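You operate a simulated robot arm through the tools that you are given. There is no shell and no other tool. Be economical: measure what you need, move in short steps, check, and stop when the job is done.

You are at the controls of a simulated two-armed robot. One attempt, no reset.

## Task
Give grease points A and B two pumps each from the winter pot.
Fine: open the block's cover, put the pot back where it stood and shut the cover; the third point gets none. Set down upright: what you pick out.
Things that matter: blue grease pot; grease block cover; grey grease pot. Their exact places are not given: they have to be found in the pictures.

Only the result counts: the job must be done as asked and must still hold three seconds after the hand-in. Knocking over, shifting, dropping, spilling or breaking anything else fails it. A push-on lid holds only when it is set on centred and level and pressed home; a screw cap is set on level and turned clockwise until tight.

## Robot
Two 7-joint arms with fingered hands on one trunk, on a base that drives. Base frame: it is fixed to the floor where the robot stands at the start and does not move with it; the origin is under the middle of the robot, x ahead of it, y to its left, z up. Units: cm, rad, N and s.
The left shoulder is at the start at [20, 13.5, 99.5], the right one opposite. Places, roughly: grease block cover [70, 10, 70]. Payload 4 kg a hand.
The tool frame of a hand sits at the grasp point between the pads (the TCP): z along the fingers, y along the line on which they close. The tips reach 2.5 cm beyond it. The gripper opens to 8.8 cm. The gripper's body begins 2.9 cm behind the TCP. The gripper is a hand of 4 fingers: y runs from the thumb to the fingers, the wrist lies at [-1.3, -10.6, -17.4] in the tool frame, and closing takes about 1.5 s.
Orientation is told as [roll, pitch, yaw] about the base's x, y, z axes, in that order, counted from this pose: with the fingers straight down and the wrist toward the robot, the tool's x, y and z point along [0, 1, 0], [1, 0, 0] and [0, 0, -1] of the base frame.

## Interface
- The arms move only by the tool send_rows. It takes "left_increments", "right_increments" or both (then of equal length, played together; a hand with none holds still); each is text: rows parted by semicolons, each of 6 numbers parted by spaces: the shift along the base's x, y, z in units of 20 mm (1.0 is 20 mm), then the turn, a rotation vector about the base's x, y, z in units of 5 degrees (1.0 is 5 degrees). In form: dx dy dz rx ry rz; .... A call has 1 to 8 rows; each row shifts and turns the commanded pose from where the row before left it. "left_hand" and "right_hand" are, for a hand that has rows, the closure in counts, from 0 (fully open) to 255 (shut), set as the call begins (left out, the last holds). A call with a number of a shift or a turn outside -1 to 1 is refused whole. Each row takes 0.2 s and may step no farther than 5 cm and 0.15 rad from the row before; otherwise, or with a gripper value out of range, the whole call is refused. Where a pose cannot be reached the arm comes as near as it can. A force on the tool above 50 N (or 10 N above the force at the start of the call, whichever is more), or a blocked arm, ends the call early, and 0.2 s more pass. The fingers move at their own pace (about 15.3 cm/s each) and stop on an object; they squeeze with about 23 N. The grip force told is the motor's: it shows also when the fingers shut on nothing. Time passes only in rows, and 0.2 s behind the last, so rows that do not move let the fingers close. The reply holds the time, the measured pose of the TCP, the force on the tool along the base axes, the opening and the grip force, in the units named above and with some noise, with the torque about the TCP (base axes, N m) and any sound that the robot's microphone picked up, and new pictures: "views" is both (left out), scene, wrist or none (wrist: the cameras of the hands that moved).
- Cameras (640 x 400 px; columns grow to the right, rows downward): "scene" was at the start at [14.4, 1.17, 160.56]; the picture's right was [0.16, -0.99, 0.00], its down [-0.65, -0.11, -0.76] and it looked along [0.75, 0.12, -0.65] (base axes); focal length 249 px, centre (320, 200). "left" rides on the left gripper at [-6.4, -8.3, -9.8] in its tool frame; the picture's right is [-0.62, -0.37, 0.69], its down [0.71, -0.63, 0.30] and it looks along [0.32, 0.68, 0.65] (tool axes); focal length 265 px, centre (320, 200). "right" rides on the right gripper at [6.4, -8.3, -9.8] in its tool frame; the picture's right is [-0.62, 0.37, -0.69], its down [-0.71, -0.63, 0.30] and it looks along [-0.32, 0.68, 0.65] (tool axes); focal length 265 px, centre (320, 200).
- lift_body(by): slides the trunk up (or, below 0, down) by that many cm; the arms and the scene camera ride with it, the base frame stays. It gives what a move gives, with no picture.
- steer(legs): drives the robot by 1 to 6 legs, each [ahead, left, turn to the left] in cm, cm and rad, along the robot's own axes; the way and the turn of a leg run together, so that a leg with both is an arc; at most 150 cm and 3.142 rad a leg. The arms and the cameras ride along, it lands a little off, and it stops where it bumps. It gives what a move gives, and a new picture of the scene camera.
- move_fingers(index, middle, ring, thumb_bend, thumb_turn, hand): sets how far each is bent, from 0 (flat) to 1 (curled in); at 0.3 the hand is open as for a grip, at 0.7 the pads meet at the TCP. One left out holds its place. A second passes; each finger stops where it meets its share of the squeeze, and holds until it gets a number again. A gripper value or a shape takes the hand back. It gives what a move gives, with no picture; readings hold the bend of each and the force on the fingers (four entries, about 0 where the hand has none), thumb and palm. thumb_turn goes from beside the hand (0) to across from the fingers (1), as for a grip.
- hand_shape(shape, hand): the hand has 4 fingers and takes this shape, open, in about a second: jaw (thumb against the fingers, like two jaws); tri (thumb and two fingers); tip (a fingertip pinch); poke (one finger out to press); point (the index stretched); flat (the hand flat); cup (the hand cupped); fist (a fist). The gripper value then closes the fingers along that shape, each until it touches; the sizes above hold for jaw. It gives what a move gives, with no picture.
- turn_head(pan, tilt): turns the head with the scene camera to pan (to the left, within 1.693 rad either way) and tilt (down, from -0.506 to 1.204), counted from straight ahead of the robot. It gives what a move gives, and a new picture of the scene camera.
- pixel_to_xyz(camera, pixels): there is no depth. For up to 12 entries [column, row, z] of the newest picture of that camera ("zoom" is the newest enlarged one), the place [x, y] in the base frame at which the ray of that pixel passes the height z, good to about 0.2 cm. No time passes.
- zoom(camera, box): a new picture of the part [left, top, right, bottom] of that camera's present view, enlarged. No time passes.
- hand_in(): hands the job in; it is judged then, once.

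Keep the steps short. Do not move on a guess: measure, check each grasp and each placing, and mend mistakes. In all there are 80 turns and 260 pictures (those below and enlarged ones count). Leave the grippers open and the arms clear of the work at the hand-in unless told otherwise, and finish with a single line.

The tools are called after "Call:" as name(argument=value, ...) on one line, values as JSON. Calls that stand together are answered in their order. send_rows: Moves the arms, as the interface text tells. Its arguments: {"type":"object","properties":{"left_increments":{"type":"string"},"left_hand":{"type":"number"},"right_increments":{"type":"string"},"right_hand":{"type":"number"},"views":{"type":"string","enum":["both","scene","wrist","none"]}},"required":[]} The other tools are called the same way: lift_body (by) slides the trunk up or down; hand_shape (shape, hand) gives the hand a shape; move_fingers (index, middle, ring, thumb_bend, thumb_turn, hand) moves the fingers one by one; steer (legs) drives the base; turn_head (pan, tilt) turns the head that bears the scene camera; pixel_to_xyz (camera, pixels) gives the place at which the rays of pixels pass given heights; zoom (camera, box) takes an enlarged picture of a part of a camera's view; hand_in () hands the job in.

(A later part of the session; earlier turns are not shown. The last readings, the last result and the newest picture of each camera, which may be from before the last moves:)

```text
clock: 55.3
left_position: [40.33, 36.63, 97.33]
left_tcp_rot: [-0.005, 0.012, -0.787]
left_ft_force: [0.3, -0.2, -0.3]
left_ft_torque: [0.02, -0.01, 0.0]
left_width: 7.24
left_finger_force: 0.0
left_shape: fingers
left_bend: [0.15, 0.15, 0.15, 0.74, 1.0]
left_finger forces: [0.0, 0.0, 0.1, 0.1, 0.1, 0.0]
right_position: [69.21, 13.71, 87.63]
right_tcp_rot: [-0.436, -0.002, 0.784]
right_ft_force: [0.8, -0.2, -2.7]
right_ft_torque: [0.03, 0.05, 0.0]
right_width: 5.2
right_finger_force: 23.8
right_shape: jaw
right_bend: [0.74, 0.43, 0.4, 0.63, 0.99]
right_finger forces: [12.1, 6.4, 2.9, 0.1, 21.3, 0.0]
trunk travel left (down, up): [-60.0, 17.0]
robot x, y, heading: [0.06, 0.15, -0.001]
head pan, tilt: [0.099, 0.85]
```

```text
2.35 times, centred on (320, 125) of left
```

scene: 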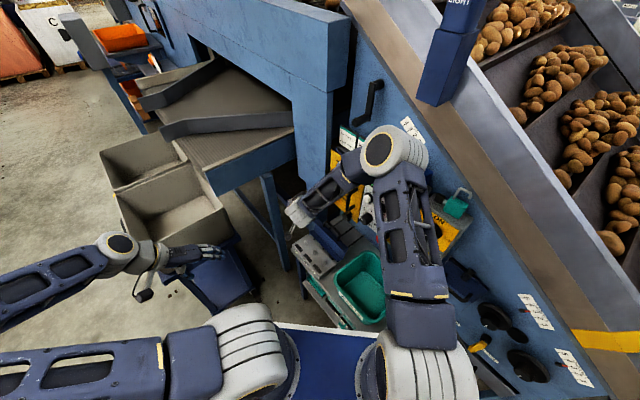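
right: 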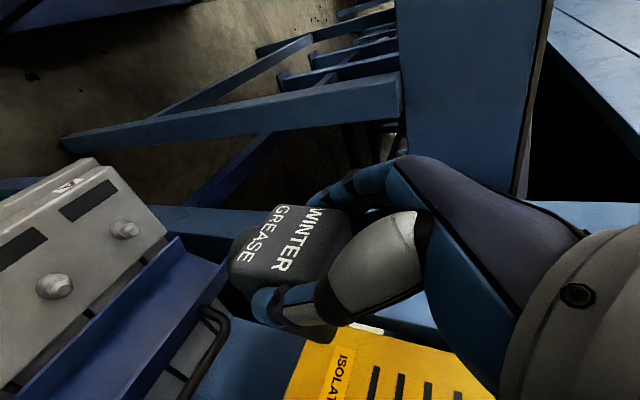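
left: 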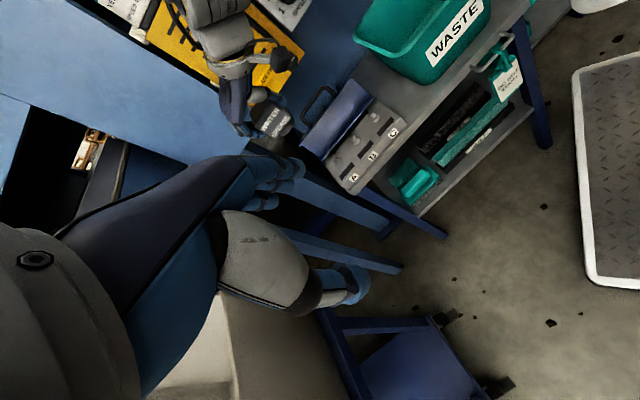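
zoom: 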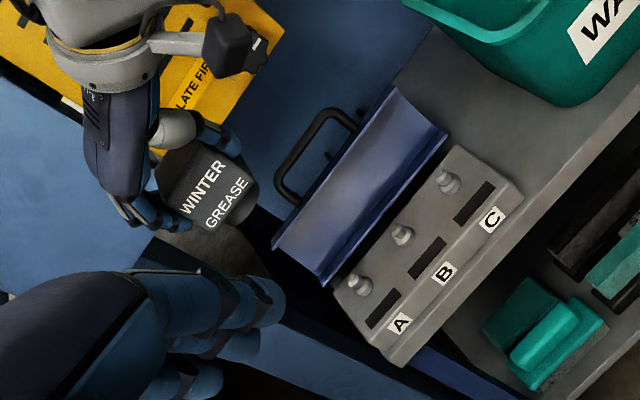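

The elbow is well in front of the panel. I'll lower over A to about 2.5 cm above the nipple and check from the left camera.

Call:
send_rows(right_increments="0 0 -0.9 0 0 0; 0 0 -0.9 0 0 0; 0 0 -0.9 0 0 0; 0 0 -0.9 0 0 0; 0 0 -0.9 0 0 0; 0 0 -0.8 0 0 0", left_increments="0 0 0 0 0 0; 0 0 0 0 0 0; 0 0 0 0 0 0; 0 0 0 0 0 0; 0 0 0 0 0 0; 0 0 0 0 0 0", views="wrist")

Call:
zoom(camera="scene", box=[280, 190, 350, 270])

Call:
zoom(camera="left", box=[240, 60, 420, 200])

```text
clock: 56.7
left_position: [40.33, 36.51, 97.31]
left_tcp_rot: [-0.005, 0.013, -0.786]
left_ft_force: [0.1, 0.6, -0.4]
left_ft_torque: [0.0, 0.01, 0.03]
left_width: 7.21
left_finger_force: 0.0
left_shape: fingers
left_bend: [0.15, 0.15, 0.15, 0.74, 1.0]
left_finger forces: [0.1, 0.0, 0.0, 0.0, 0.0, 0.0]
right_position: [69.25, 13.44, 77.06]
right_tcp_rot: [-0.438, 0.001, 0.785]
right_ft_force: [-0.7, 0.5, -2.0]
right_ft_torque: [0.06, 0.04, -0.02]
right_width: 5.19
right_finger_force: 22.5
right_shape: jaw
right_bend: [0.74, 0.43, 0.4, 0.63, 0.99]
right_finger forces: [12.2, 6.3, 2.8, 0.0, 21.3, 0.0]
trunk travel left (down, up): [-60.0, 17.0]
robot x, y, heading: [0.01, 0.25, 0.002]
head pan, tilt: [0.099, 0.85]
```

right: 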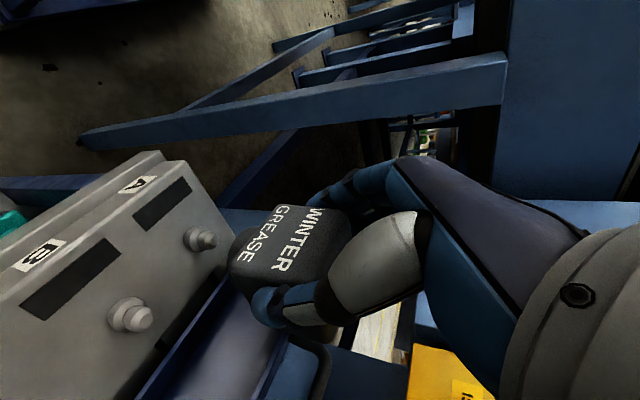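
left: 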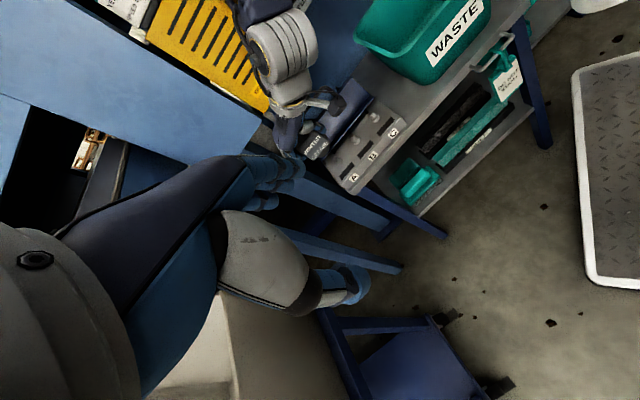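

```text
5.00 times, centred on (315, 230) of scene
```

zoom: 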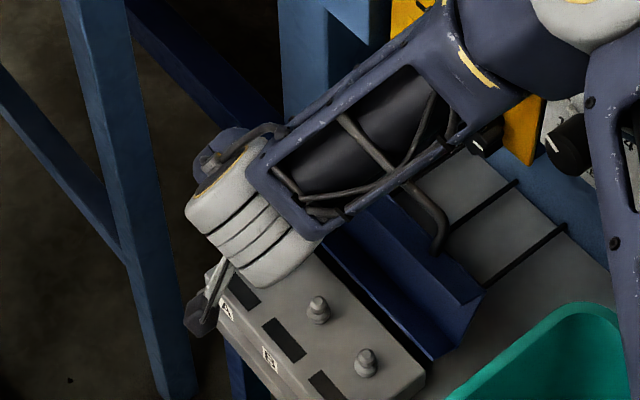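

```text
2.86 times, centred on (330, 130) of left
```

zoom: 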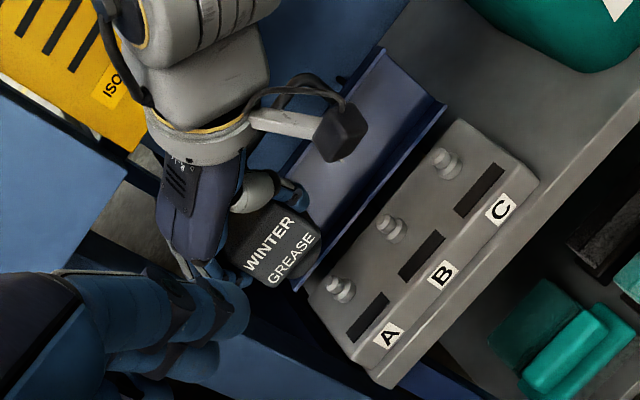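

Call:
zoom(camera="left", box=[295, 110, 365, 170])

```text
6.67 times, centred on (330, 140) of left
```

zoom: 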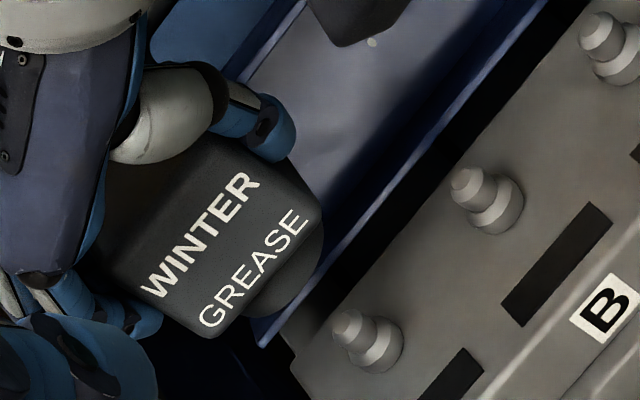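

Call:
pixel_to_xyz(camera="zoom", pixels=[[292, 290, 70.5], [245, 318, 70.5], [322, 240, 70.5], [348, 322, 68], [465, 182, 68], [203, 335, 72], [322, 212, 72], [140, 288, 77.5], [250, 165, 77.5]])

```text
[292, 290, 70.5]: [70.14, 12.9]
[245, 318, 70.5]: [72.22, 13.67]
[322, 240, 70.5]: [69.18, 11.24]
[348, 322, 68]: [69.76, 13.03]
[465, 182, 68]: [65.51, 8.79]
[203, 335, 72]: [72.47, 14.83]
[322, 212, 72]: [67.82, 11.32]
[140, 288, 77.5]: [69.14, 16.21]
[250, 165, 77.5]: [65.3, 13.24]
```

The left-camera reading suggests the foot may sit about 1.5–2 cm deeper than the nipple. I'll check with the right camera close-up.

Call:
zoom(camera="right", box=[160, 190, 290, 330])

Call:
pixel_to_xyz(camera="right", pixels=[[211, 239, 67.4], [141, 317, 67.4], [232, 240, 72], [240, 285, 72]])

```text
2.86 times, centred on (225, 260) of right
```

zoom: 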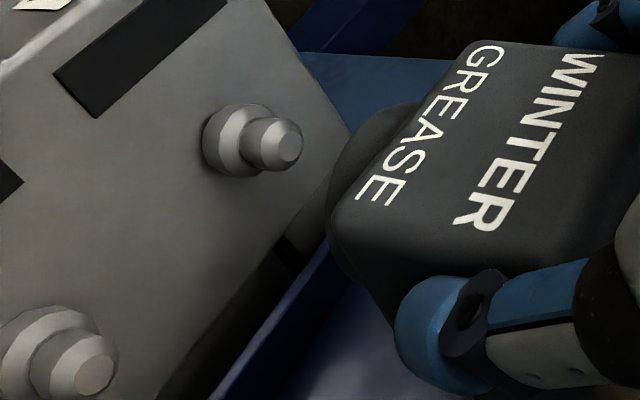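

```text
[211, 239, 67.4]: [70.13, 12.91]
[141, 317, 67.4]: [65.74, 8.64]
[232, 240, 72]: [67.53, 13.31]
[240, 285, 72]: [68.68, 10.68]
```

The right camera puts the foot's centre at v≈42.1, w≈58.6 and the nipple at v≈40.85, w≈58.6. So the pot needs to come 1.25 cm toward me. I'll shift it and lower 1.2 cm.

Call:
send_rows(right_increments="-0.22 0.22 0 0 0 0; -0.22 0.22 0 0 0 0; 0 0 -0.3 0 0 0; 0 0 -0.3 0 0 0", left_increments="0 0 0 0 0 0; 0 0 0 0 0 0; 0 0 0 0 0 0; 0 0 0 0 0 0", views="wrist")

Call:
zoom(camera="left", box=[295, 110, 365, 170])

Call:
zoom(camera="right", box=[160, 190, 290, 330])

```text
clock: 57.7
left_position: [40.43, 36.58, 97.32]
left_tcp_rot: [-0.005, 0.012, -0.789]
left_ft_force: [-0.1, 0.7, 0.6]
left_ft_torque: [0.01, 0.01, 0.01]
left_width: 7.22
left_finger_force: 0.0
left_shape: fingers
left_bend: [0.15, 0.15, 0.15, 0.74, 1.0]
left_finger forces: [0.1, 0.0, 0.0, 0.0, 0.0, 0.1]
right_position: [68.27, 14.5, 75.93]
right_tcp_rot: [-0.436, 0.0, 0.786]
right_ft_force: [0.8, -0.1, -1.6]
right_ft_torque: [0.01, 0.04, 0.01]
right_width: 5.18
right_finger_force: 23.0
right_shape: jaw
right_bend: [0.74, 0.43, 0.4, 0.63, 0.99]
right_finger forces: [12.0, 6.4, 2.8, 0.0, 21.3, 0.1]
trunk travel left (down, up): [-60.0, 17.0]
robot x, y, heading: [-0.09, 0.04, -0.003]
head pan, tilt: [0.099, 0.85]
```

right: 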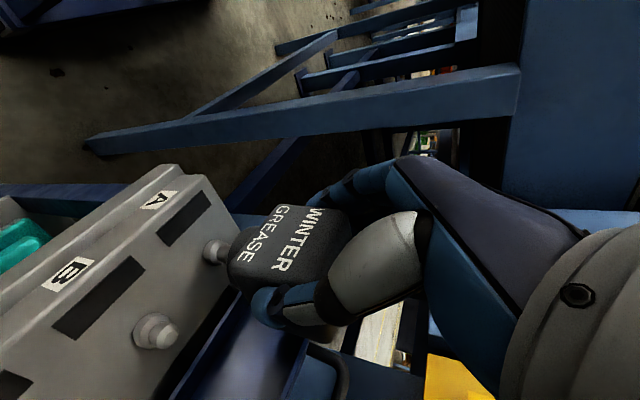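
left: 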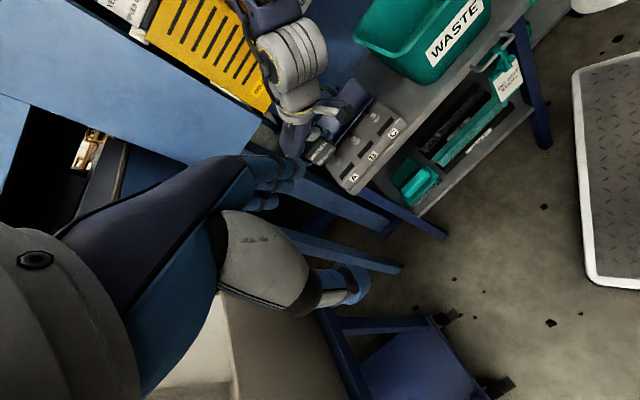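

```text
6.67 times, centred on (330, 140) of left
```

zoom: 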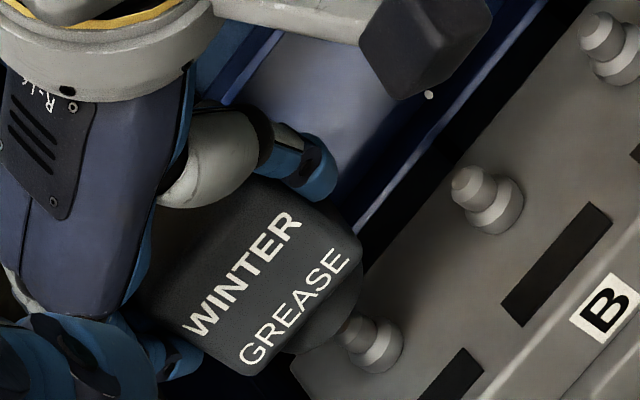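

```text
2.86 times, centred on (225, 260) of right
```

zoom: 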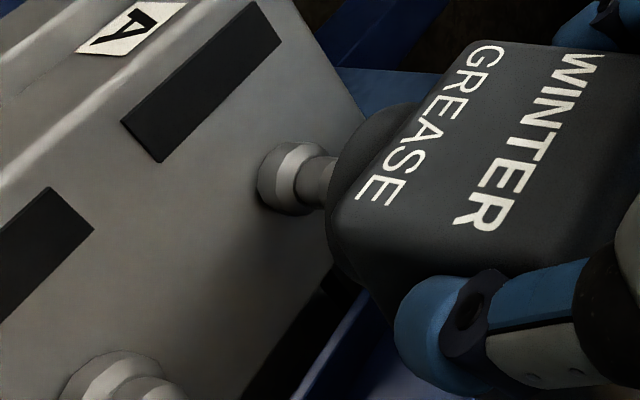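

Call:
pixel_to_xyz(camera="left", pixels=[[332.4, 158.5, 69.4], [325.3, 162.9, 69.4], [336.6, 151.3, 69.4], [337.5, 162.2, 65.5], [334.5, 158.5, 67.4]])

Call:
pixel_to_xyz(camera="right", pixels=[[227.8, 256, 69.4], [212, 259, 65.5], [231, 275, 69.4], [250, 227, 69.4], [223, 257, 67]])

```text
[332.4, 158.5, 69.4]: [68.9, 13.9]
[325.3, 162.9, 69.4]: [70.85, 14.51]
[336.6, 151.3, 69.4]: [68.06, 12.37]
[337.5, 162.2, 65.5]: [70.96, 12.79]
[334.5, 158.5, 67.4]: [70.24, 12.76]
```

```text
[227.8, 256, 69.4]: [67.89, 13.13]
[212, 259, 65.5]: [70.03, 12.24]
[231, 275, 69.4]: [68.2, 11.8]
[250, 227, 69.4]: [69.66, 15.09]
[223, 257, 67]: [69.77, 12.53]
```

The foot is centred on nipple A within about 0.3 cm. I'll nudge 0.2 cm and lower gently to contact.

Call:
send_rows(right_increments="0.07 -0.07 -0.2 0 0 0; 0 0 -0.2 0 0 0; 0 0 -0.2 0 0 0; 0 0 -0.2 0 0 0; 0 0 -0.15 0 0 0", views="wrist")

Call:
zoom(camera="left", box=[295, 110, 365, 170])

Call:
zoom(camera="right", box=[160, 190, 290, 330])

```text
clock: 58.9
left_position: [40.39, 36.56, 97.4]
left_tcp_rot: [-0.005, 0.013, -0.787]
left_ft_force: [0.1, 0.3, 0.8]
left_ft_torque: [-0.02, 0.06, 0.0]
left_width: 7.22
left_finger_force: 0.0
left_shape: fingers
left_bend: [0.15, 0.15, 0.15, 0.74, 1.0]
left_finger forces: [0.0, 0.1, 0.0, 0.0, 0.1, 0.0]
right_position: [68.43, 14.45, 73.95]
right_tcp_rot: [-0.436, 0.001, 0.784]
right_ft_force: [-0.8, -0.1, -2.9]
right_ft_torque: [0.07, 0.03, -0.04]
right_width: 5.18
right_finger_force: 22.7
right_shape: jaw
right_bend: [0.74, 0.43, 0.4, 0.63, 0.99]
right_finger forces: [12.1, 6.4, 2.8, 0.0, 21.3, 0.0]
trunk travel left (down, up): [-60.0, 17.0]
robot x, y, heading: [-0.03, -0.16, -0.0]
head pan, tilt: [0.099, 0.85]
```

right: 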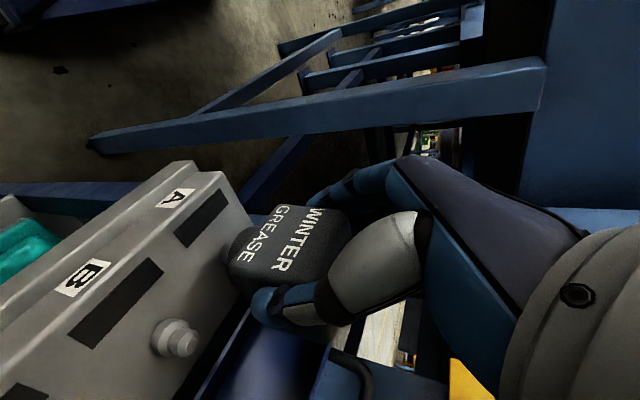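

```text
6.67 times, centred on (330, 140) of left
```

zoom: 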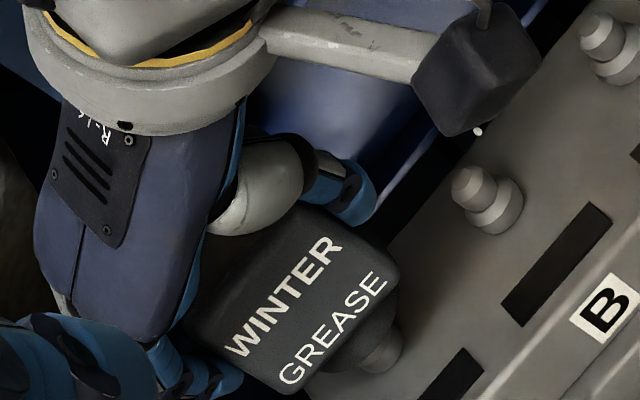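

```text
2.86 times, centred on (225, 260) of right
```

zoom: 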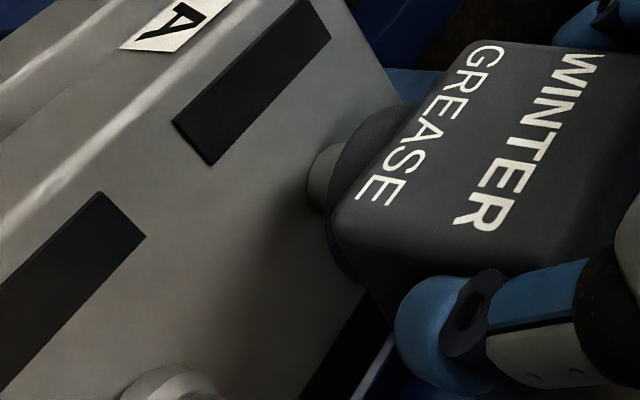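

No contact yet. I'll lower in 0.2 cm steps.

Call:
send_rows(right_increments="0 0 -0.1 0 0 0; 0 0 -0.1 0 0 0; 0 0 -0.1 0 0 0; 0 0 -0.1 0 0 0", views="none")

Call:
send_rows(right_increments="0 0 -0.1 0 0 0; 0 0 -0.1 0 0 0; 0 0 -0.1 0 0 0", views="wrist")

Call:
zoom(camera="left", box=[295, 110, 365, 170])

```text
clock: 59.9
left_position: [40.44, 36.65, 97.33]
left_tcp_rot: [-0.006, 0.011, -0.787]
left_ft_force: [-0.9, -0.1, -0.2]
left_ft_torque: [0.03, 0.03, 0.02]
left_width: 7.18
left_finger_force: 0.0
left_shape: fingers
left_bend: [0.15, 0.15, 0.15, 0.74, 1.0]
left_finger forces: [0.1, 0.1, 0.1, 0.0, 0.0, 0.1]
right_position: [68.42, 14.42, 73.21]
right_tcp_rot: [-0.435, -0.001, 0.785]
right_ft_force: [-0.8, 0.4, 1.2]
right_ft_torque: [0.01, -0.01, 0.03]
right_width: 5.18
right_finger_force: 23.2
right_shape: jaw
right_bend: [0.74, 0.43, 0.4, 0.63, 0.99]
right_finger forces: [12.0, 6.5, 3.1, 0.0, 21.5, 0.1]
trunk travel left (down, up): [-60.0, 17.0]
robot x, y, heading: [0.14, -0.08, -0.0]
head pan, tilt: [0.099, 0.85]
```

```text
clock: 60.7
left_position: [40.46, 36.57, 97.33]
left_tcp_rot: [-0.005, 0.01, -0.788]
left_ft_force: [0.0, 0.4, 0.0]
left_ft_torque: [0.0, 0.03, 0.05]
left_width: 7.23
left_finger_force: 0.2
left_shape: fingers
left_bend: [0.15, 0.15, 0.15, 0.74, 1.0]
left_finger forces: [0.0, 0.1, 0.2, 0.1, 0.0, 0.0]
right_position: [68.35, 14.43, 72.63]
right_tcp_rot: [-0.437, -0.002, 0.786]
right_ft_force: [-1.8, 1.4, 6.9]
right_ft_torque: [-0.08, 0.02, -0.07]
right_width: 5.21
right_finger_force: 22.9
right_shape: jaw
right_bend: [0.74, 0.42, 0.4, 0.63, 0.99]
right_finger forces: [11.8, 6.7, 3.4, 0.1, 22.4, 0.0]
trunk travel left (down, up): [-60.0, 17.0]
robot x, y, heading: [0.26, -0.16, -0.003]
head pan, tilt: [0.099, 0.85]
```

right: 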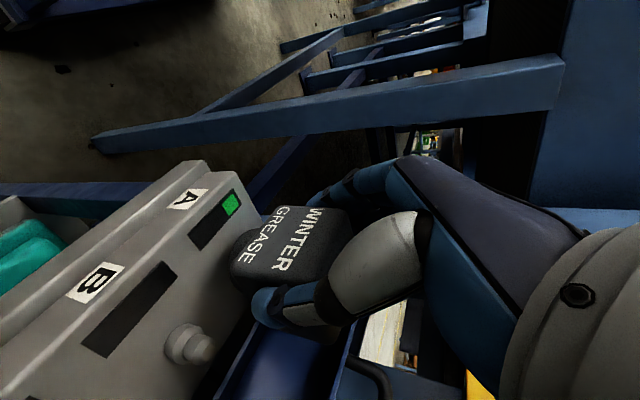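

```text
6.67 times, centred on (330, 140) of left
```

zoom: 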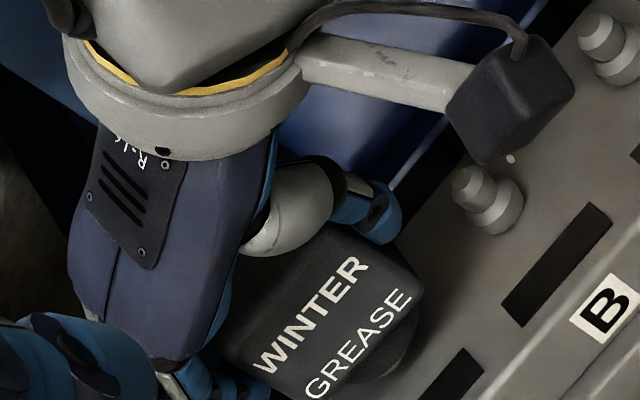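

A green square lit in A's window: one pump has been counted. I'll lift 1.6 cm and check before the second press.

Call:
send_rows(right_increments="0 0 0.2 0 0 0; 0 0 0.2 0 0 0; 0 0 0.2 0 0 0; 0 0 0.2 0 0 0", views="wrist")

Call:
zoom(camera="left", box=[310, 110, 410, 190])

```text
clock: 61.7
left_position: [40.33, 36.51, 97.35]
left_tcp_rot: [-0.006, 0.013, -0.787]
left_ft_force: [-0.1, 0.6, 1.0]
left_ft_torque: [0.03, -0.02, 0.01]
left_width: 7.2
left_finger_force: 0.0
left_shape: fingers
left_bend: [0.15, 0.15, 0.15, 0.74, 1.0]
left_finger forces: [0.1, 0.0, 0.1, 0.0, 0.1, 0.0]
right_position: [68.47, 14.3, 74.09]
right_tcp_rot: [-0.438, 0.001, 0.785]
right_ft_force: [0.7, 0.2, -2.7]
right_ft_torque: [0.05, 0.0, 0.02]
right_width: 5.21
right_finger_force: 23.4
right_shape: jaw
right_bend: [0.74, 0.42, 0.4, 0.63, 0.98]
right_finger forces: [12.3, 6.6, 3.1, 0.0, 21.9, 0.0]
trunk travel left (down, up): [-60.0, 17.0]
robot x, y, heading: [-0.09, 0.26, -0.001]
head pan, tilt: [0.099, 0.85]
```

right: 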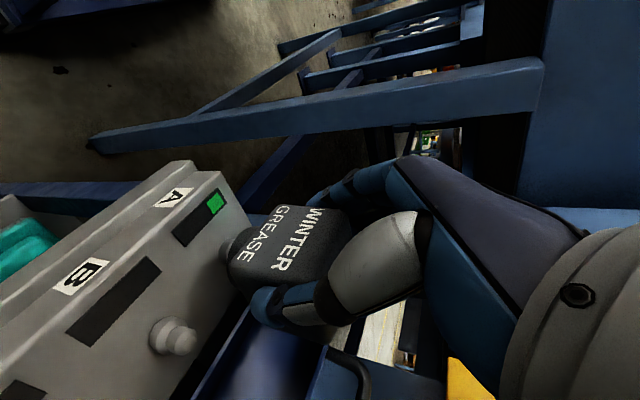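

```text
5.00 times, centred on (360, 150) of left
```

zoom: 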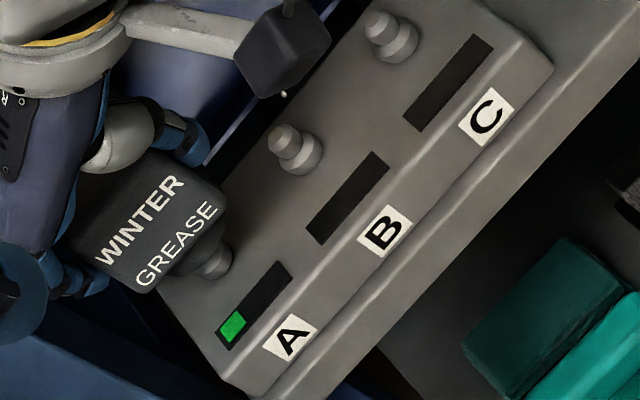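

The counter shows one square and the pot is free again. Second press on A.

Call:
send_rows(right_increments="0 0 -0.2 0 0 0; 0 0 -0.2 0 0 0; 0 0 -0.2 0 0 0; 0 0 -0.15 0 0 0; 0 0 0 0 0 0", views="wrist")

Call:
zoom(camera="left", box=[310, 110, 410, 190])

```text
clock: 62.9
left_position: [40.36, 36.6, 97.47]
left_tcp_rot: [-0.006, 0.011, -0.787]
left_ft_force: [0.3, -0.1, -0.3]
left_ft_torque: [-0.03, 0.02, 0.0]
left_width: 7.23
left_finger_force: 0.0
left_shape: fingers
left_bend: [0.15, 0.15, 0.15, 0.74, 1.0]
left_finger forces: [0.0, 0.1, 0.0, 0.1, 0.1, 0.0]
right_position: [68.5, 14.43, 72.62]
right_tcp_rot: [-0.436, -0.002, 0.783]
right_ft_force: [-1.1, 1.0, 4.7]
right_ft_torque: [-0.06, 0.03, -0.04]
right_width: 5.19
right_finger_force: 23.2
right_shape: jaw
right_bend: [0.74, 0.43, 0.4, 0.63, 0.98]
right_finger forces: [12.1, 6.6, 3.1, 0.1, 22.1, 0.1]
trunk travel left (down, up): [-60.0, 17.0]
robot x, y, heading: [0.37, 0.13, 0.001]
head pan, tilt: [0.099, 0.85]
```

right: 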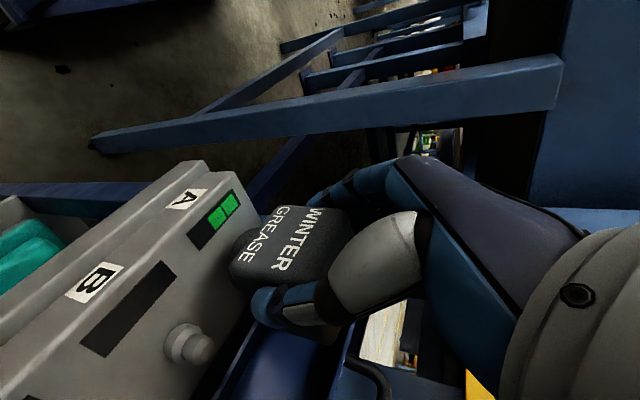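

```text
5.00 times, centred on (360, 150) of left
```

zoom: 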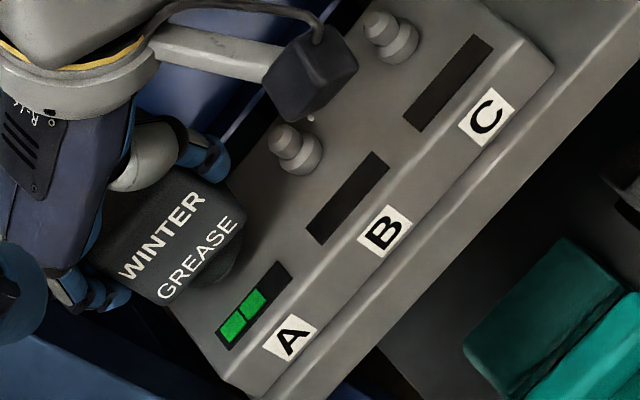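

A shows two pumps. I'll lift 4 cm, shift one point pitch to B, and lower to just above it.

Call:
send_rows(right_increments="0 0 0.5 0 0 0; 0 0 0.8 0 0 0; 0 0 0.7 0 0 0; -0.75 -0.74 0 0 0 0; -0.75 -0.74 0 0 0 0; -0.75 -0.74 0 0 0 0; 0 0 -0.5 0 0 0; 0 0 -0.7 0 0 0", left_increments="0 0 0 0 0 0; 0 0 0 0 0 0; 0 0 0 0 0 0; 0 0 0 0 0 0; 0 0 0 0 0 0; 0 0 0 0 0 0; 0 0 0 0 0 0; 0 0 0 0 0 0", views="wrist")

Call:
zoom(camera="left", box=[310, 90, 410, 190])

Call:
zoom(camera="right", box=[160, 190, 290, 330])

```text
clock: 64.7
left_position: [40.27, 36.61, 97.46]
left_tcp_rot: [-0.005, 0.014, -0.787]
left_ft_force: [0.2, 0.5, -0.2]
left_ft_torque: [0.01, -0.03, 0.01]
left_width: 7.24
left_finger_force: 0.0
left_shape: fingers
left_bend: [0.15, 0.15, 0.15, 0.74, 1.0]
left_finger forces: [0.0, 0.0, 0.0, 0.0, 0.0, 0.0]
right_position: [64.13, 9.98, 74.29]
right_tcp_rot: [-0.436, 0.0, 0.784]
right_ft_force: [0.1, 0.1, -2.4]
right_ft_torque: [0.08, 0.05, 0.0]
right_width: 5.21
right_finger_force: 22.8
right_shape: jaw
right_bend: [0.74, 0.43, 0.4, 0.63, 0.98]
right_finger forces: [12.2, 6.6, 2.9, 0.1, 22.1, 0.0]
trunk travel left (down, up): [-60.0, 17.0]
robot x, y, heading: [0.18, 0.12, 0.005]
head pan, tilt: [0.099, 0.85]
```

right: 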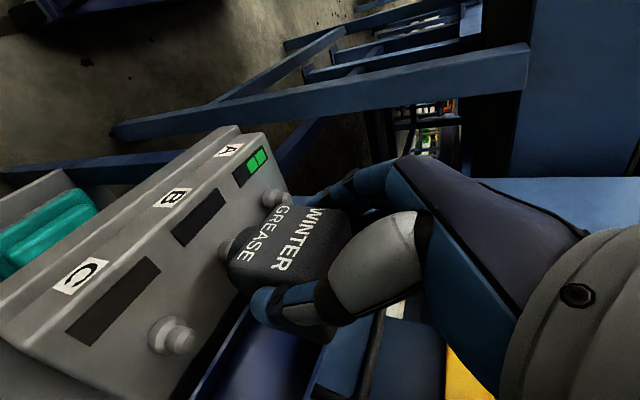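
left: 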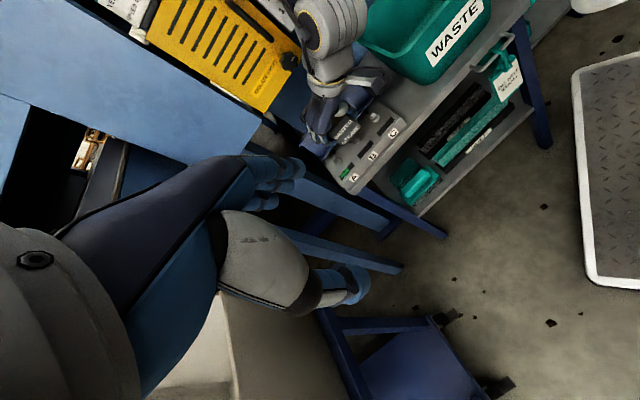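

```text
4.00 times, centred on (360, 140) of left
```

zoom: 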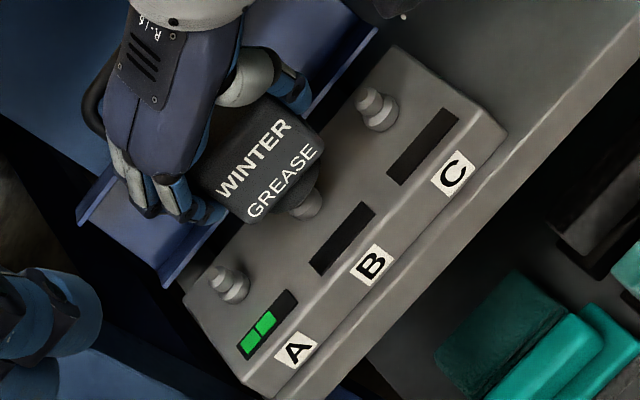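

```text
2.86 times, centred on (225, 260) of right
```

zoom: 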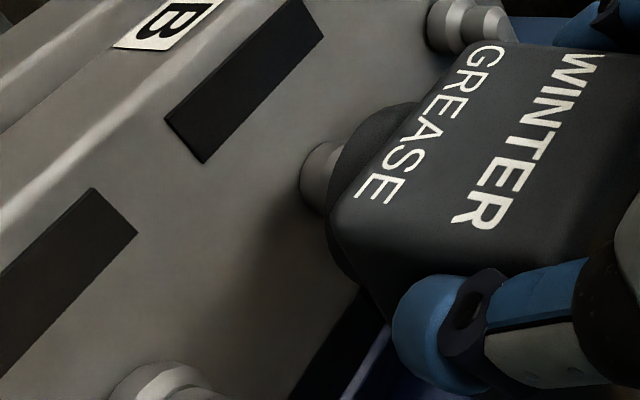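

Same alignment as at A. First press on B.

Call:
send_rows(right_increments="0 0 -0.2 0 0 0; 0 0 -0.2 0 0 0; 0 0 -0.2 0 0 0; 0 0 -0.2 0 0 0; 0 0 -0.04 0 0 0", views="wrist")

Call:
zoom(camera="left", box=[310, 90, 410, 190])

```text
clock: 65.9
left_position: [40.48, 36.51, 97.27]
left_tcp_rot: [-0.005, 0.011, -0.787]
left_ft_force: [-1.2, -0.2, -1.3]
left_ft_torque: [0.03, 0.0, 0.01]
left_width: 7.2
left_finger_force: 0.2
left_shape: fingers
left_bend: [0.15, 0.15, 0.15, 0.74, 1.0]
left_finger forces: [0.0, 0.0, 0.0, 0.0, 0.0, 0.0]
right_position: [63.89, 10.0, 72.71]
right_tcp_rot: [-0.438, -0.001, 0.787]
right_ft_force: [-2.0, 0.4, 7.4]
right_ft_torque: [-0.04, -0.01, -0.01]
right_width: 5.17
right_finger_force: 22.6
right_shape: jaw
right_bend: [0.74, 0.42, 0.4, 0.63, 0.98]
right_finger forces: [12.0, 6.7, 3.2, 0.0, 22.3, 0.0]
trunk travel left (down, up): [-60.0, 17.0]
robot x, y, heading: [-0.19, 0.14, 0.006]
head pan, tilt: [0.099, 0.85]
```

right: 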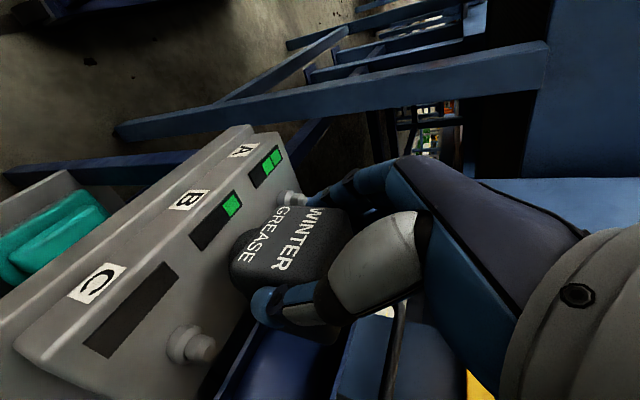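

```text
4.00 times, centred on (360, 140) of left
```

zoom: 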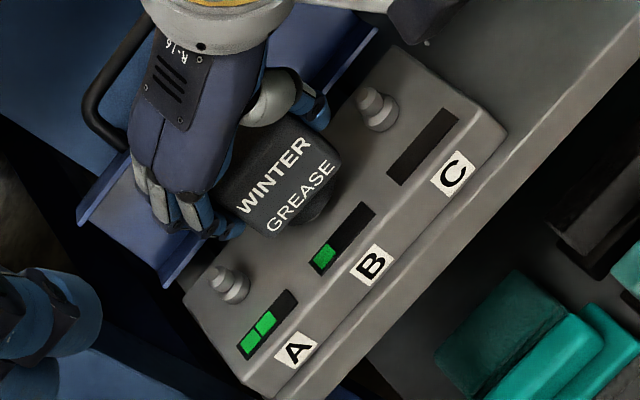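

B shows one. I release 1.6 cm and press again.

Call:
send_rows(right_increments="0 0 0.2 0 0 0; 0 0 0.2 0 0 0; 0 0 0.2 0 0 0; 0 0 0.2 0 0 0; 0 0 0 0 0 0", views="none")

Call:
send_rows(right_increments="0 0 -0.2 0 0 0; 0 0 -0.2 0 0 0; 0 0 -0.2 0 0 0; 0 0 -0.2 0 0 0; 0 0 0 0 0 0", views="none")

Call:
zoom(camera="left", box=[310, 90, 410, 190])

```text
clock: 67.1
left_position: [40.38, 36.45, 97.32]
left_tcp_rot: [-0.005, 0.013, -0.787]
left_ft_force: [-0.2, -0.4, 0.1]
left_ft_torque: [-0.04, 0.04, 0.02]
left_width: 7.22
left_finger_force: 0.1
left_shape: fingers
left_bend: [0.15, 0.15, 0.15, 0.74, 1.0]
left_finger forces: [0.1, 0.1, 0.0, 0.0, 0.0, 0.0]
right_position: [63.91, 9.97, 74.24]
right_tcp_rot: [-0.437, 0.0, 0.782]
right_ft_force: [-1.2, -0.4, -3.3]
right_ft_torque: [0.01, 0.05, 0.04]
right_width: 5.19
right_finger_force: 23.3
right_shape: jaw
right_bend: [0.74, 0.42, 0.4, 0.63, 0.98]
right_finger forces: [12.5, 6.7, 3.0, 0.0, 22.1, 0.1]
trunk travel left (down, up): [-60.0, 17.0]
robot x, y, heading: [0.05, 0.12, 0.002]
head pan, tilt: [0.099, 0.85]
```

```text
clock: 68.3
left_position: [40.46, 36.5, 97.39]
left_tcp_rot: [-0.005, 0.013, -0.786]
left_ft_force: [-1.1, -0.4, 0.3]
left_ft_torque: [0.01, 0.0, 0.02]
left_width: 7.22
left_finger_force: 0.1
left_shape: fingers
left_bend: [0.15, 0.15, 0.15, 0.74, 1.0]
left_finger forces: [0.0, 0.0, 0.1, 0.0, 0.1, 0.1]
right_position: [64.01, 10.01, 72.57]
right_tcp_rot: [-0.436, -0.001, 0.786]
right_ft_force: [-2.3, 1.9, 7.1]
right_ft_torque: [-0.06, 0.01, -0.03]
right_width: 5.15
right_finger_force: 22.5
right_shape: jaw
right_bend: [0.74, 0.43, 0.4, 0.63, 0.98]
right_finger forces: [12.0, 6.7, 3.3, 0.1, 22.4, 0.0]
trunk travel left (down, up): [-60.0, 17.0]
robot x, y, heading: [-0.3, -0.01, -0.0]
head pan, tilt: [0.099, 0.85]
```

```text
4.00 times, centred on (360, 140) of left
```

zoom: 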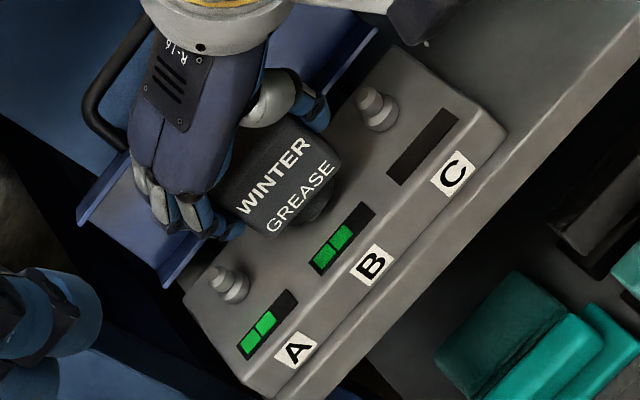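

A=2, B=2, C=0. I'll carry the pot back the same way: up, then to the point in front of its place.

Call:
send_rows(right_increments="0 0 1 0 0 0; 0 0 1 0 0 0; 0 0 1 0 0 0; 0 0 1 0 0 0; 0 0 1 0 0 0; 0 0 1 0 0 0; 0 0 1 0 0 0; 0 0 1 0 0 0", views="none")

Call:
send_rows(right_increments="0 0 1 0 0 0; 0 0 1 0 0 0; 0 0 1 0 0 0; 0 0 1 0 0 0; 0 0 1 0 0 0; 0 0 1 0 0 0; 0 0 1 0 0 0; 0 0 1 0 0 0", views="none")

Call:
send_rows(right_increments="-0.334 -0.65 0.84 0 0 0; -0.334 -0.65 0.84 0 0 0; -0.334 -0.65 0.84 0 0 0; -0.334 -0.65 0.84 0 0 0; -0.334 -0.65 0.84 0 0 0; -0.334 -0.65 0.84 0 0 0; -0.334 -0.65 0.84 0 0 0; -0.334 -0.65 0.84 0 0 0", views="both")

```text
clock: 70.1
left_position: [40.49, 36.64, 97.31]
left_tcp_rot: [-0.006, 0.013, -0.787]
left_ft_force: [-0.2, -0.5, 0.0]
left_ft_torque: [-0.02, 0.0, 0.01]
left_width: 7.22
left_finger_force: 0.0
left_shape: fingers
left_bend: [0.15, 0.15, 0.15, 0.74, 1.0]
left_finger forces: [0.0, 0.0, 0.1, 0.1, 0.0, 0.0]
right_position: [63.94, 9.91, 88.62]
right_tcp_rot: [-0.435, 0.001, 0.785]
right_ft_force: [0.4, 0.4, -2.1]
right_ft_torque: [0.02, 0.01, 0.0]
right_width: 5.2
right_finger_force: 23.0
right_shape: jaw
right_bend: [0.74, 0.42, 0.4, 0.63, 0.98]
right_finger forces: [12.5, 6.7, 2.9, 0.0, 22.1, 0.1]
trunk travel left (down, up): [-60.0, 17.0]
robot x, y, heading: [0.47, -0.08, 0.002]
head pan, tilt: [0.099, 0.85]
```

```text
clock: 71.9
left_position: [40.38, 36.67, 97.39]
left_tcp_rot: [-0.004, 0.011, -0.788]
left_ft_force: [0.3, -0.1, -0.4]
left_ft_torque: [-0.03, 0.01, -0.01]
left_width: 7.23
left_finger_force: 0.1
left_shape: fingers
left_bend: [0.15, 0.15, 0.15, 0.74, 1.0]
left_finger forces: [0.1, 0.0, 0.0, 0.1, 0.0, 0.0]
right_position: [63.81, 9.97, 104.62]
right_tcp_rot: [-0.435, 0.001, 0.782]
right_ft_force: [0.6, 0.4, -2.8]
right_ft_torque: [0.06, 0.06, -0.01]
right_width: 5.22
right_finger_force: 23.0
right_shape: jaw
right_bend: [0.74, 0.42, 0.4, 0.63, 0.98]
right_finger forces: [12.3, 6.6, 3.0, 0.0, 22.2, 0.0]
trunk travel left (down, up): [-60.0, 17.0]
robot x, y, heading: [-0.12, 0.25, 0.001]
head pan, tilt: [0.099, 0.85]
```

```text
clock: 73.7
left_position: [40.42, 36.55, 97.25]
left_tcp_rot: [-0.005, 0.012, -0.787]
left_ft_force: [-0.4, 0.5, -0.4]
left_ft_torque: [0.0, -0.01, 0.0]
left_width: 7.24
left_finger_force: 0.1
left_shape: fingers
left_bend: [0.15, 0.15, 0.15, 0.74, 1.0]
left_finger forces: [0.0, 0.0, 0.1, 0.1, 0.1, 0.1]
right_position: [58.91, 0.15, 116.73]
right_tcp_rot: [-0.438, 0.008, 0.78]
right_ft_force: [0.1, 0.3, -3.1]
right_ft_torque: [0.06, 0.05, -0.01]
right_width: 5.18
right_finger_force: 23.1
right_shape: jaw
right_bend: [0.74, 0.43, 0.4, 0.63, 0.98]
right_finger forces: [12.3, 6.4, 3.0, 0.0, 21.8, 0.0]
right hand out of reach, approached as far as the arm can: row 7, 8
trunk travel left (down, up): [-60.0, 17.0]
robot x, y, heading: [0.1, -0.28, 0.003]
head pan, tilt: [0.099, 0.85]
```

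scene: 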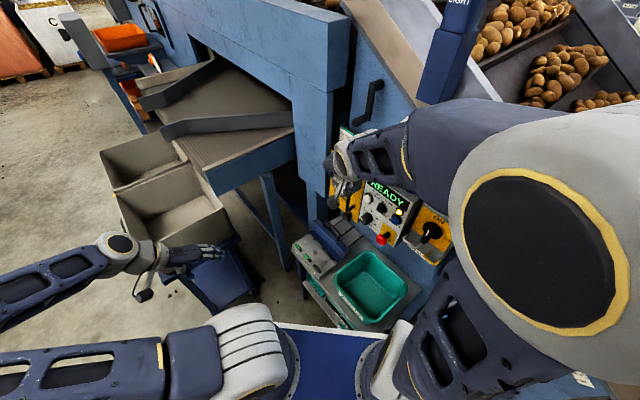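
right: 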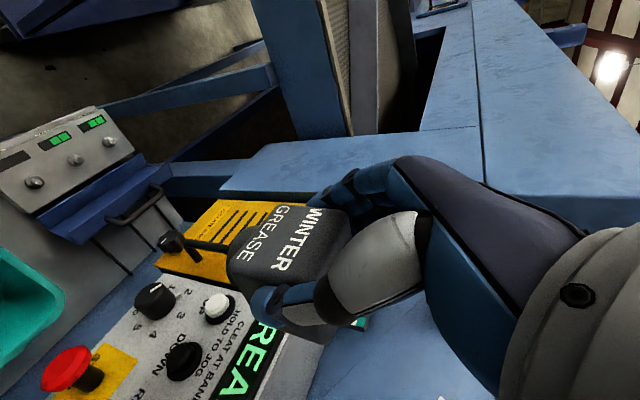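

The arm ended slightly off the waypoint. I'll correct to (58.65, -0.4, 118.2).

Call:
send_rows(right_increments="0 -0.14 0.4 0 0 0; -0.1 -0.13 0.4 0 0 0; 0 0 0 0 0 0", views="none")

```text
clock: 74.5
left_position: [40.31, 36.56, 97.35]
left_tcp_rot: [-0.006, 0.013, -0.788]
left_ft_force: [0.4, 0.5, 0.1]
left_ft_torque: [-0.01, -0.03, -0.03]
left_width: 7.22
left_finger_force: 0.0
left_shape: fingers
left_bend: [0.15, 0.15, 0.15, 0.74, 1.0]
left_finger forces: [0.0, 0.0, 0.1, 0.0, 0.0, 0.0]
right_position: [58.71, -0.43, 118.42]
right_tcp_rot: [-0.437, 0.0, 0.783]
right_ft_force: [-0.6, -0.4, -2.6]
right_ft_torque: [0.03, 0.02, 0.02]
right_width: 5.18
right_finger_force: 22.9
right_shape: jaw
right_bend: [0.74, 0.43, 0.4, 0.63, 0.98]
right_finger forces: [12.4, 6.4, 2.9, 0.0, 21.7, 0.1]
trunk travel left (down, up): [-60.0, 17.0]
robot x, y, heading: [0.3, 0.12, 0.002]
head pan, tilt: [0.099, 0.85]
```

Good. I'll advance back to above the pot's place at the same height.

Call:
send_rows(right_increments="0.7 -0.693 0 0 0 0; 0.7 -0.693 0 0 0 0; 0.7 -0.693 0 0 0 0; 0.7 -0.693 0 0 0 0; 0.7 -0.693 0 0 0 0; 0.7 -0.693 0 0 0 0; 0.7 -0.693 0 0 0 0; 0.7 -0.693 0 0 0 0", views="both")

Call:
zoom(camera="scene", box=[310, 100, 440, 210])

```text
clock: 76.3
left_position: [40.36, 36.66, 97.31]
left_tcp_rot: [-0.006, 0.014, -0.788]
left_ft_force: [-0.4, 0.4, -0.7]
left_ft_torque: [-0.04, 0.0, 0.02]
left_width: 7.21
left_finger_force: 0.0
left_shape: fingers
left_bend: [0.15, 0.15, 0.15, 0.74, 1.0]
left_finger forces: [0.1, 0.0, 0.0, 0.1, 0.0, 0.0]
right_position: [70.02, -11.34, 118.36]
right_tcp_rot: [-0.436, 0.0, 0.785]
right_ft_force: [0.7, -0.2, -1.5]
right_ft_torque: [0.01, 0.0, 0.0]
right_width: 5.16
right_finger_force: 22.8
right_shape: jaw
right_bend: [0.74, 0.43, 0.4, 0.63, 0.98]
right_finger forces: [12.4, 6.4, 2.9, 0.0, 21.7, 0.0]
trunk travel left (down, up): [-60.0, 17.0]
robot x, y, heading: [-0.13, 0.03, 0.004]
head pan, tilt: [0.099, 0.85]
```

scene: 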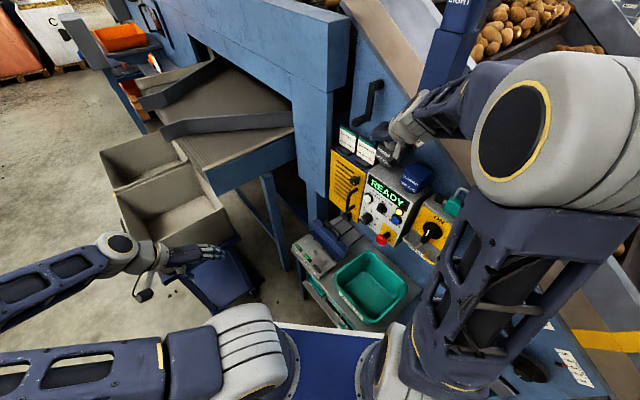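
right: 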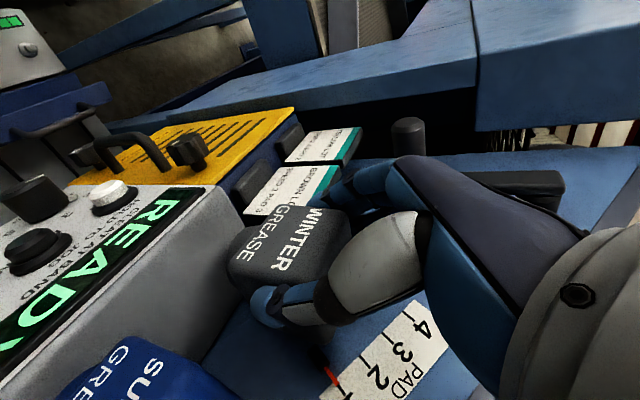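

```text
3.64 times, centred on (375, 155) of scene
```

zoom: 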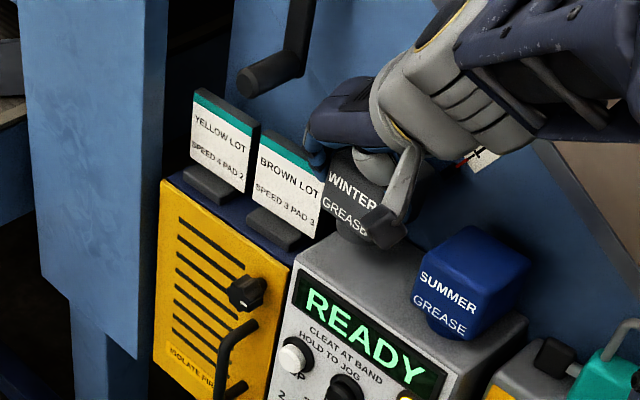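

It is aligned as before. I lower it to 115.1, the last bit in small steps.

Call:
send_rows(right_increments="-0.03 -0.07 -0.36 0 0 0; 0 0 -0.36 0 0 0; 0 0 -0.36 0 0 0; 0 0 -0.36 0 0 0; 0 0 -0.1 0 0 0; 0 0 -0.08 0 0 0", views="wrist")

Call:
zoom(camera="scene", box=[330, 120, 430, 200])

```text
clock: 77.7
left_position: [40.42, 36.52, 97.31]
left_tcp_rot: [-0.008, 0.014, -0.789]
left_ft_force: [-0.7, 0.2, 0.8]
left_ft_torque: [-0.01, 0.04, 0.02]
left_width: 7.22
left_finger_force: 0.0
left_shape: fingers
left_bend: [0.15, 0.15, 0.15, 0.74, 1.0]
left_finger forces: [0.0, 0.0, 0.1, 0.0, 0.0, 0.1]
right_position: [69.91, -11.52, 115.2]
right_tcp_rot: [-0.438, 0.001, 0.786]
right_ft_force: [-0.3, 1.3, 2.7]
right_ft_torque: [-0.06, 0.07, -0.04]
right_width: 5.17
right_finger_force: 22.6
right_shape: jaw
right_bend: [0.74, 0.43, 0.4, 0.63, 0.98]
right_finger forces: [12.3, 6.5, 3.2, 0.0, 21.8, 0.0]
trunk travel left (down, up): [-60.0, 17.0]
robot x, y, heading: [-0.12, 0.15, 0.004]
head pan, tilt: [0.099, 0.85]
```

right: 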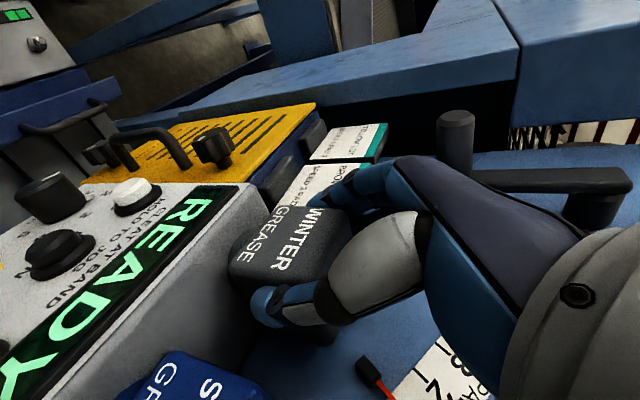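

```text
5.00 times, centred on (380, 160) of scene
```

zoom: 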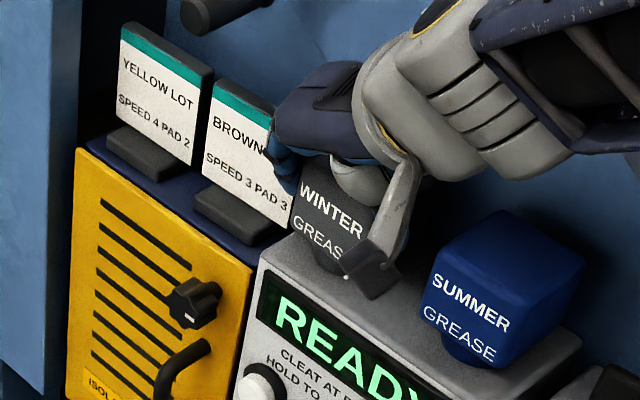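

The pot stands on the box: the force turned from -2.5 to +2.7 N. I open to the 7.5 cm approach width and hold still.

Call:
send_rows(right_increments="0 0 0 0 0 0; 0 0 0 0 0 0; 0 0 0 0 0 0; 0 0 0 0 0 0; 0 0 0 0 0 0", right_hand=38, views="wrist")

```text
clock: 78.9
left_position: [40.46, 36.71, 97.38]
left_tcp_rot: [-0.006, 0.011, -0.787]
left_ft_force: [-0.5, 0.3, 0.2]
left_ft_torque: [0.01, -0.02, -0.02]
left_width: 7.22
left_finger_force: 0.0
left_shape: fingers
left_bend: [0.15, 0.15, 0.15, 0.74, 1.0]
left_finger forces: [0.0, 0.0, 0.0, 0.0, 0.0, 0.0]
right_position: [69.95, -11.55, 115.1]
right_tcp_rot: [-0.437, -0.001, 0.784]
right_ft_force: [0.1, -1.0, -0.3]
right_ft_torque: [0.0, 0.01, -0.01]
right_width: 7.47
right_finger_force: 0.0
right_shape: jaw
right_bend: [0.28, 0.33, 0.31, 0.43, 0.99]
right_finger forces: [0.1, 0.0, 0.1, 0.0, 0.1, 0.1]
trunk travel left (down, up): [-60.0, 17.0]
robot x, y, heading: [0.11, 0.11, 0.001]
head pan, tilt: [0.099, 0.85]
```

right: 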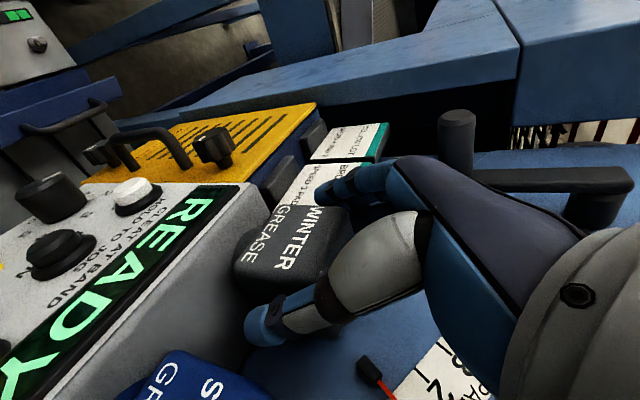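

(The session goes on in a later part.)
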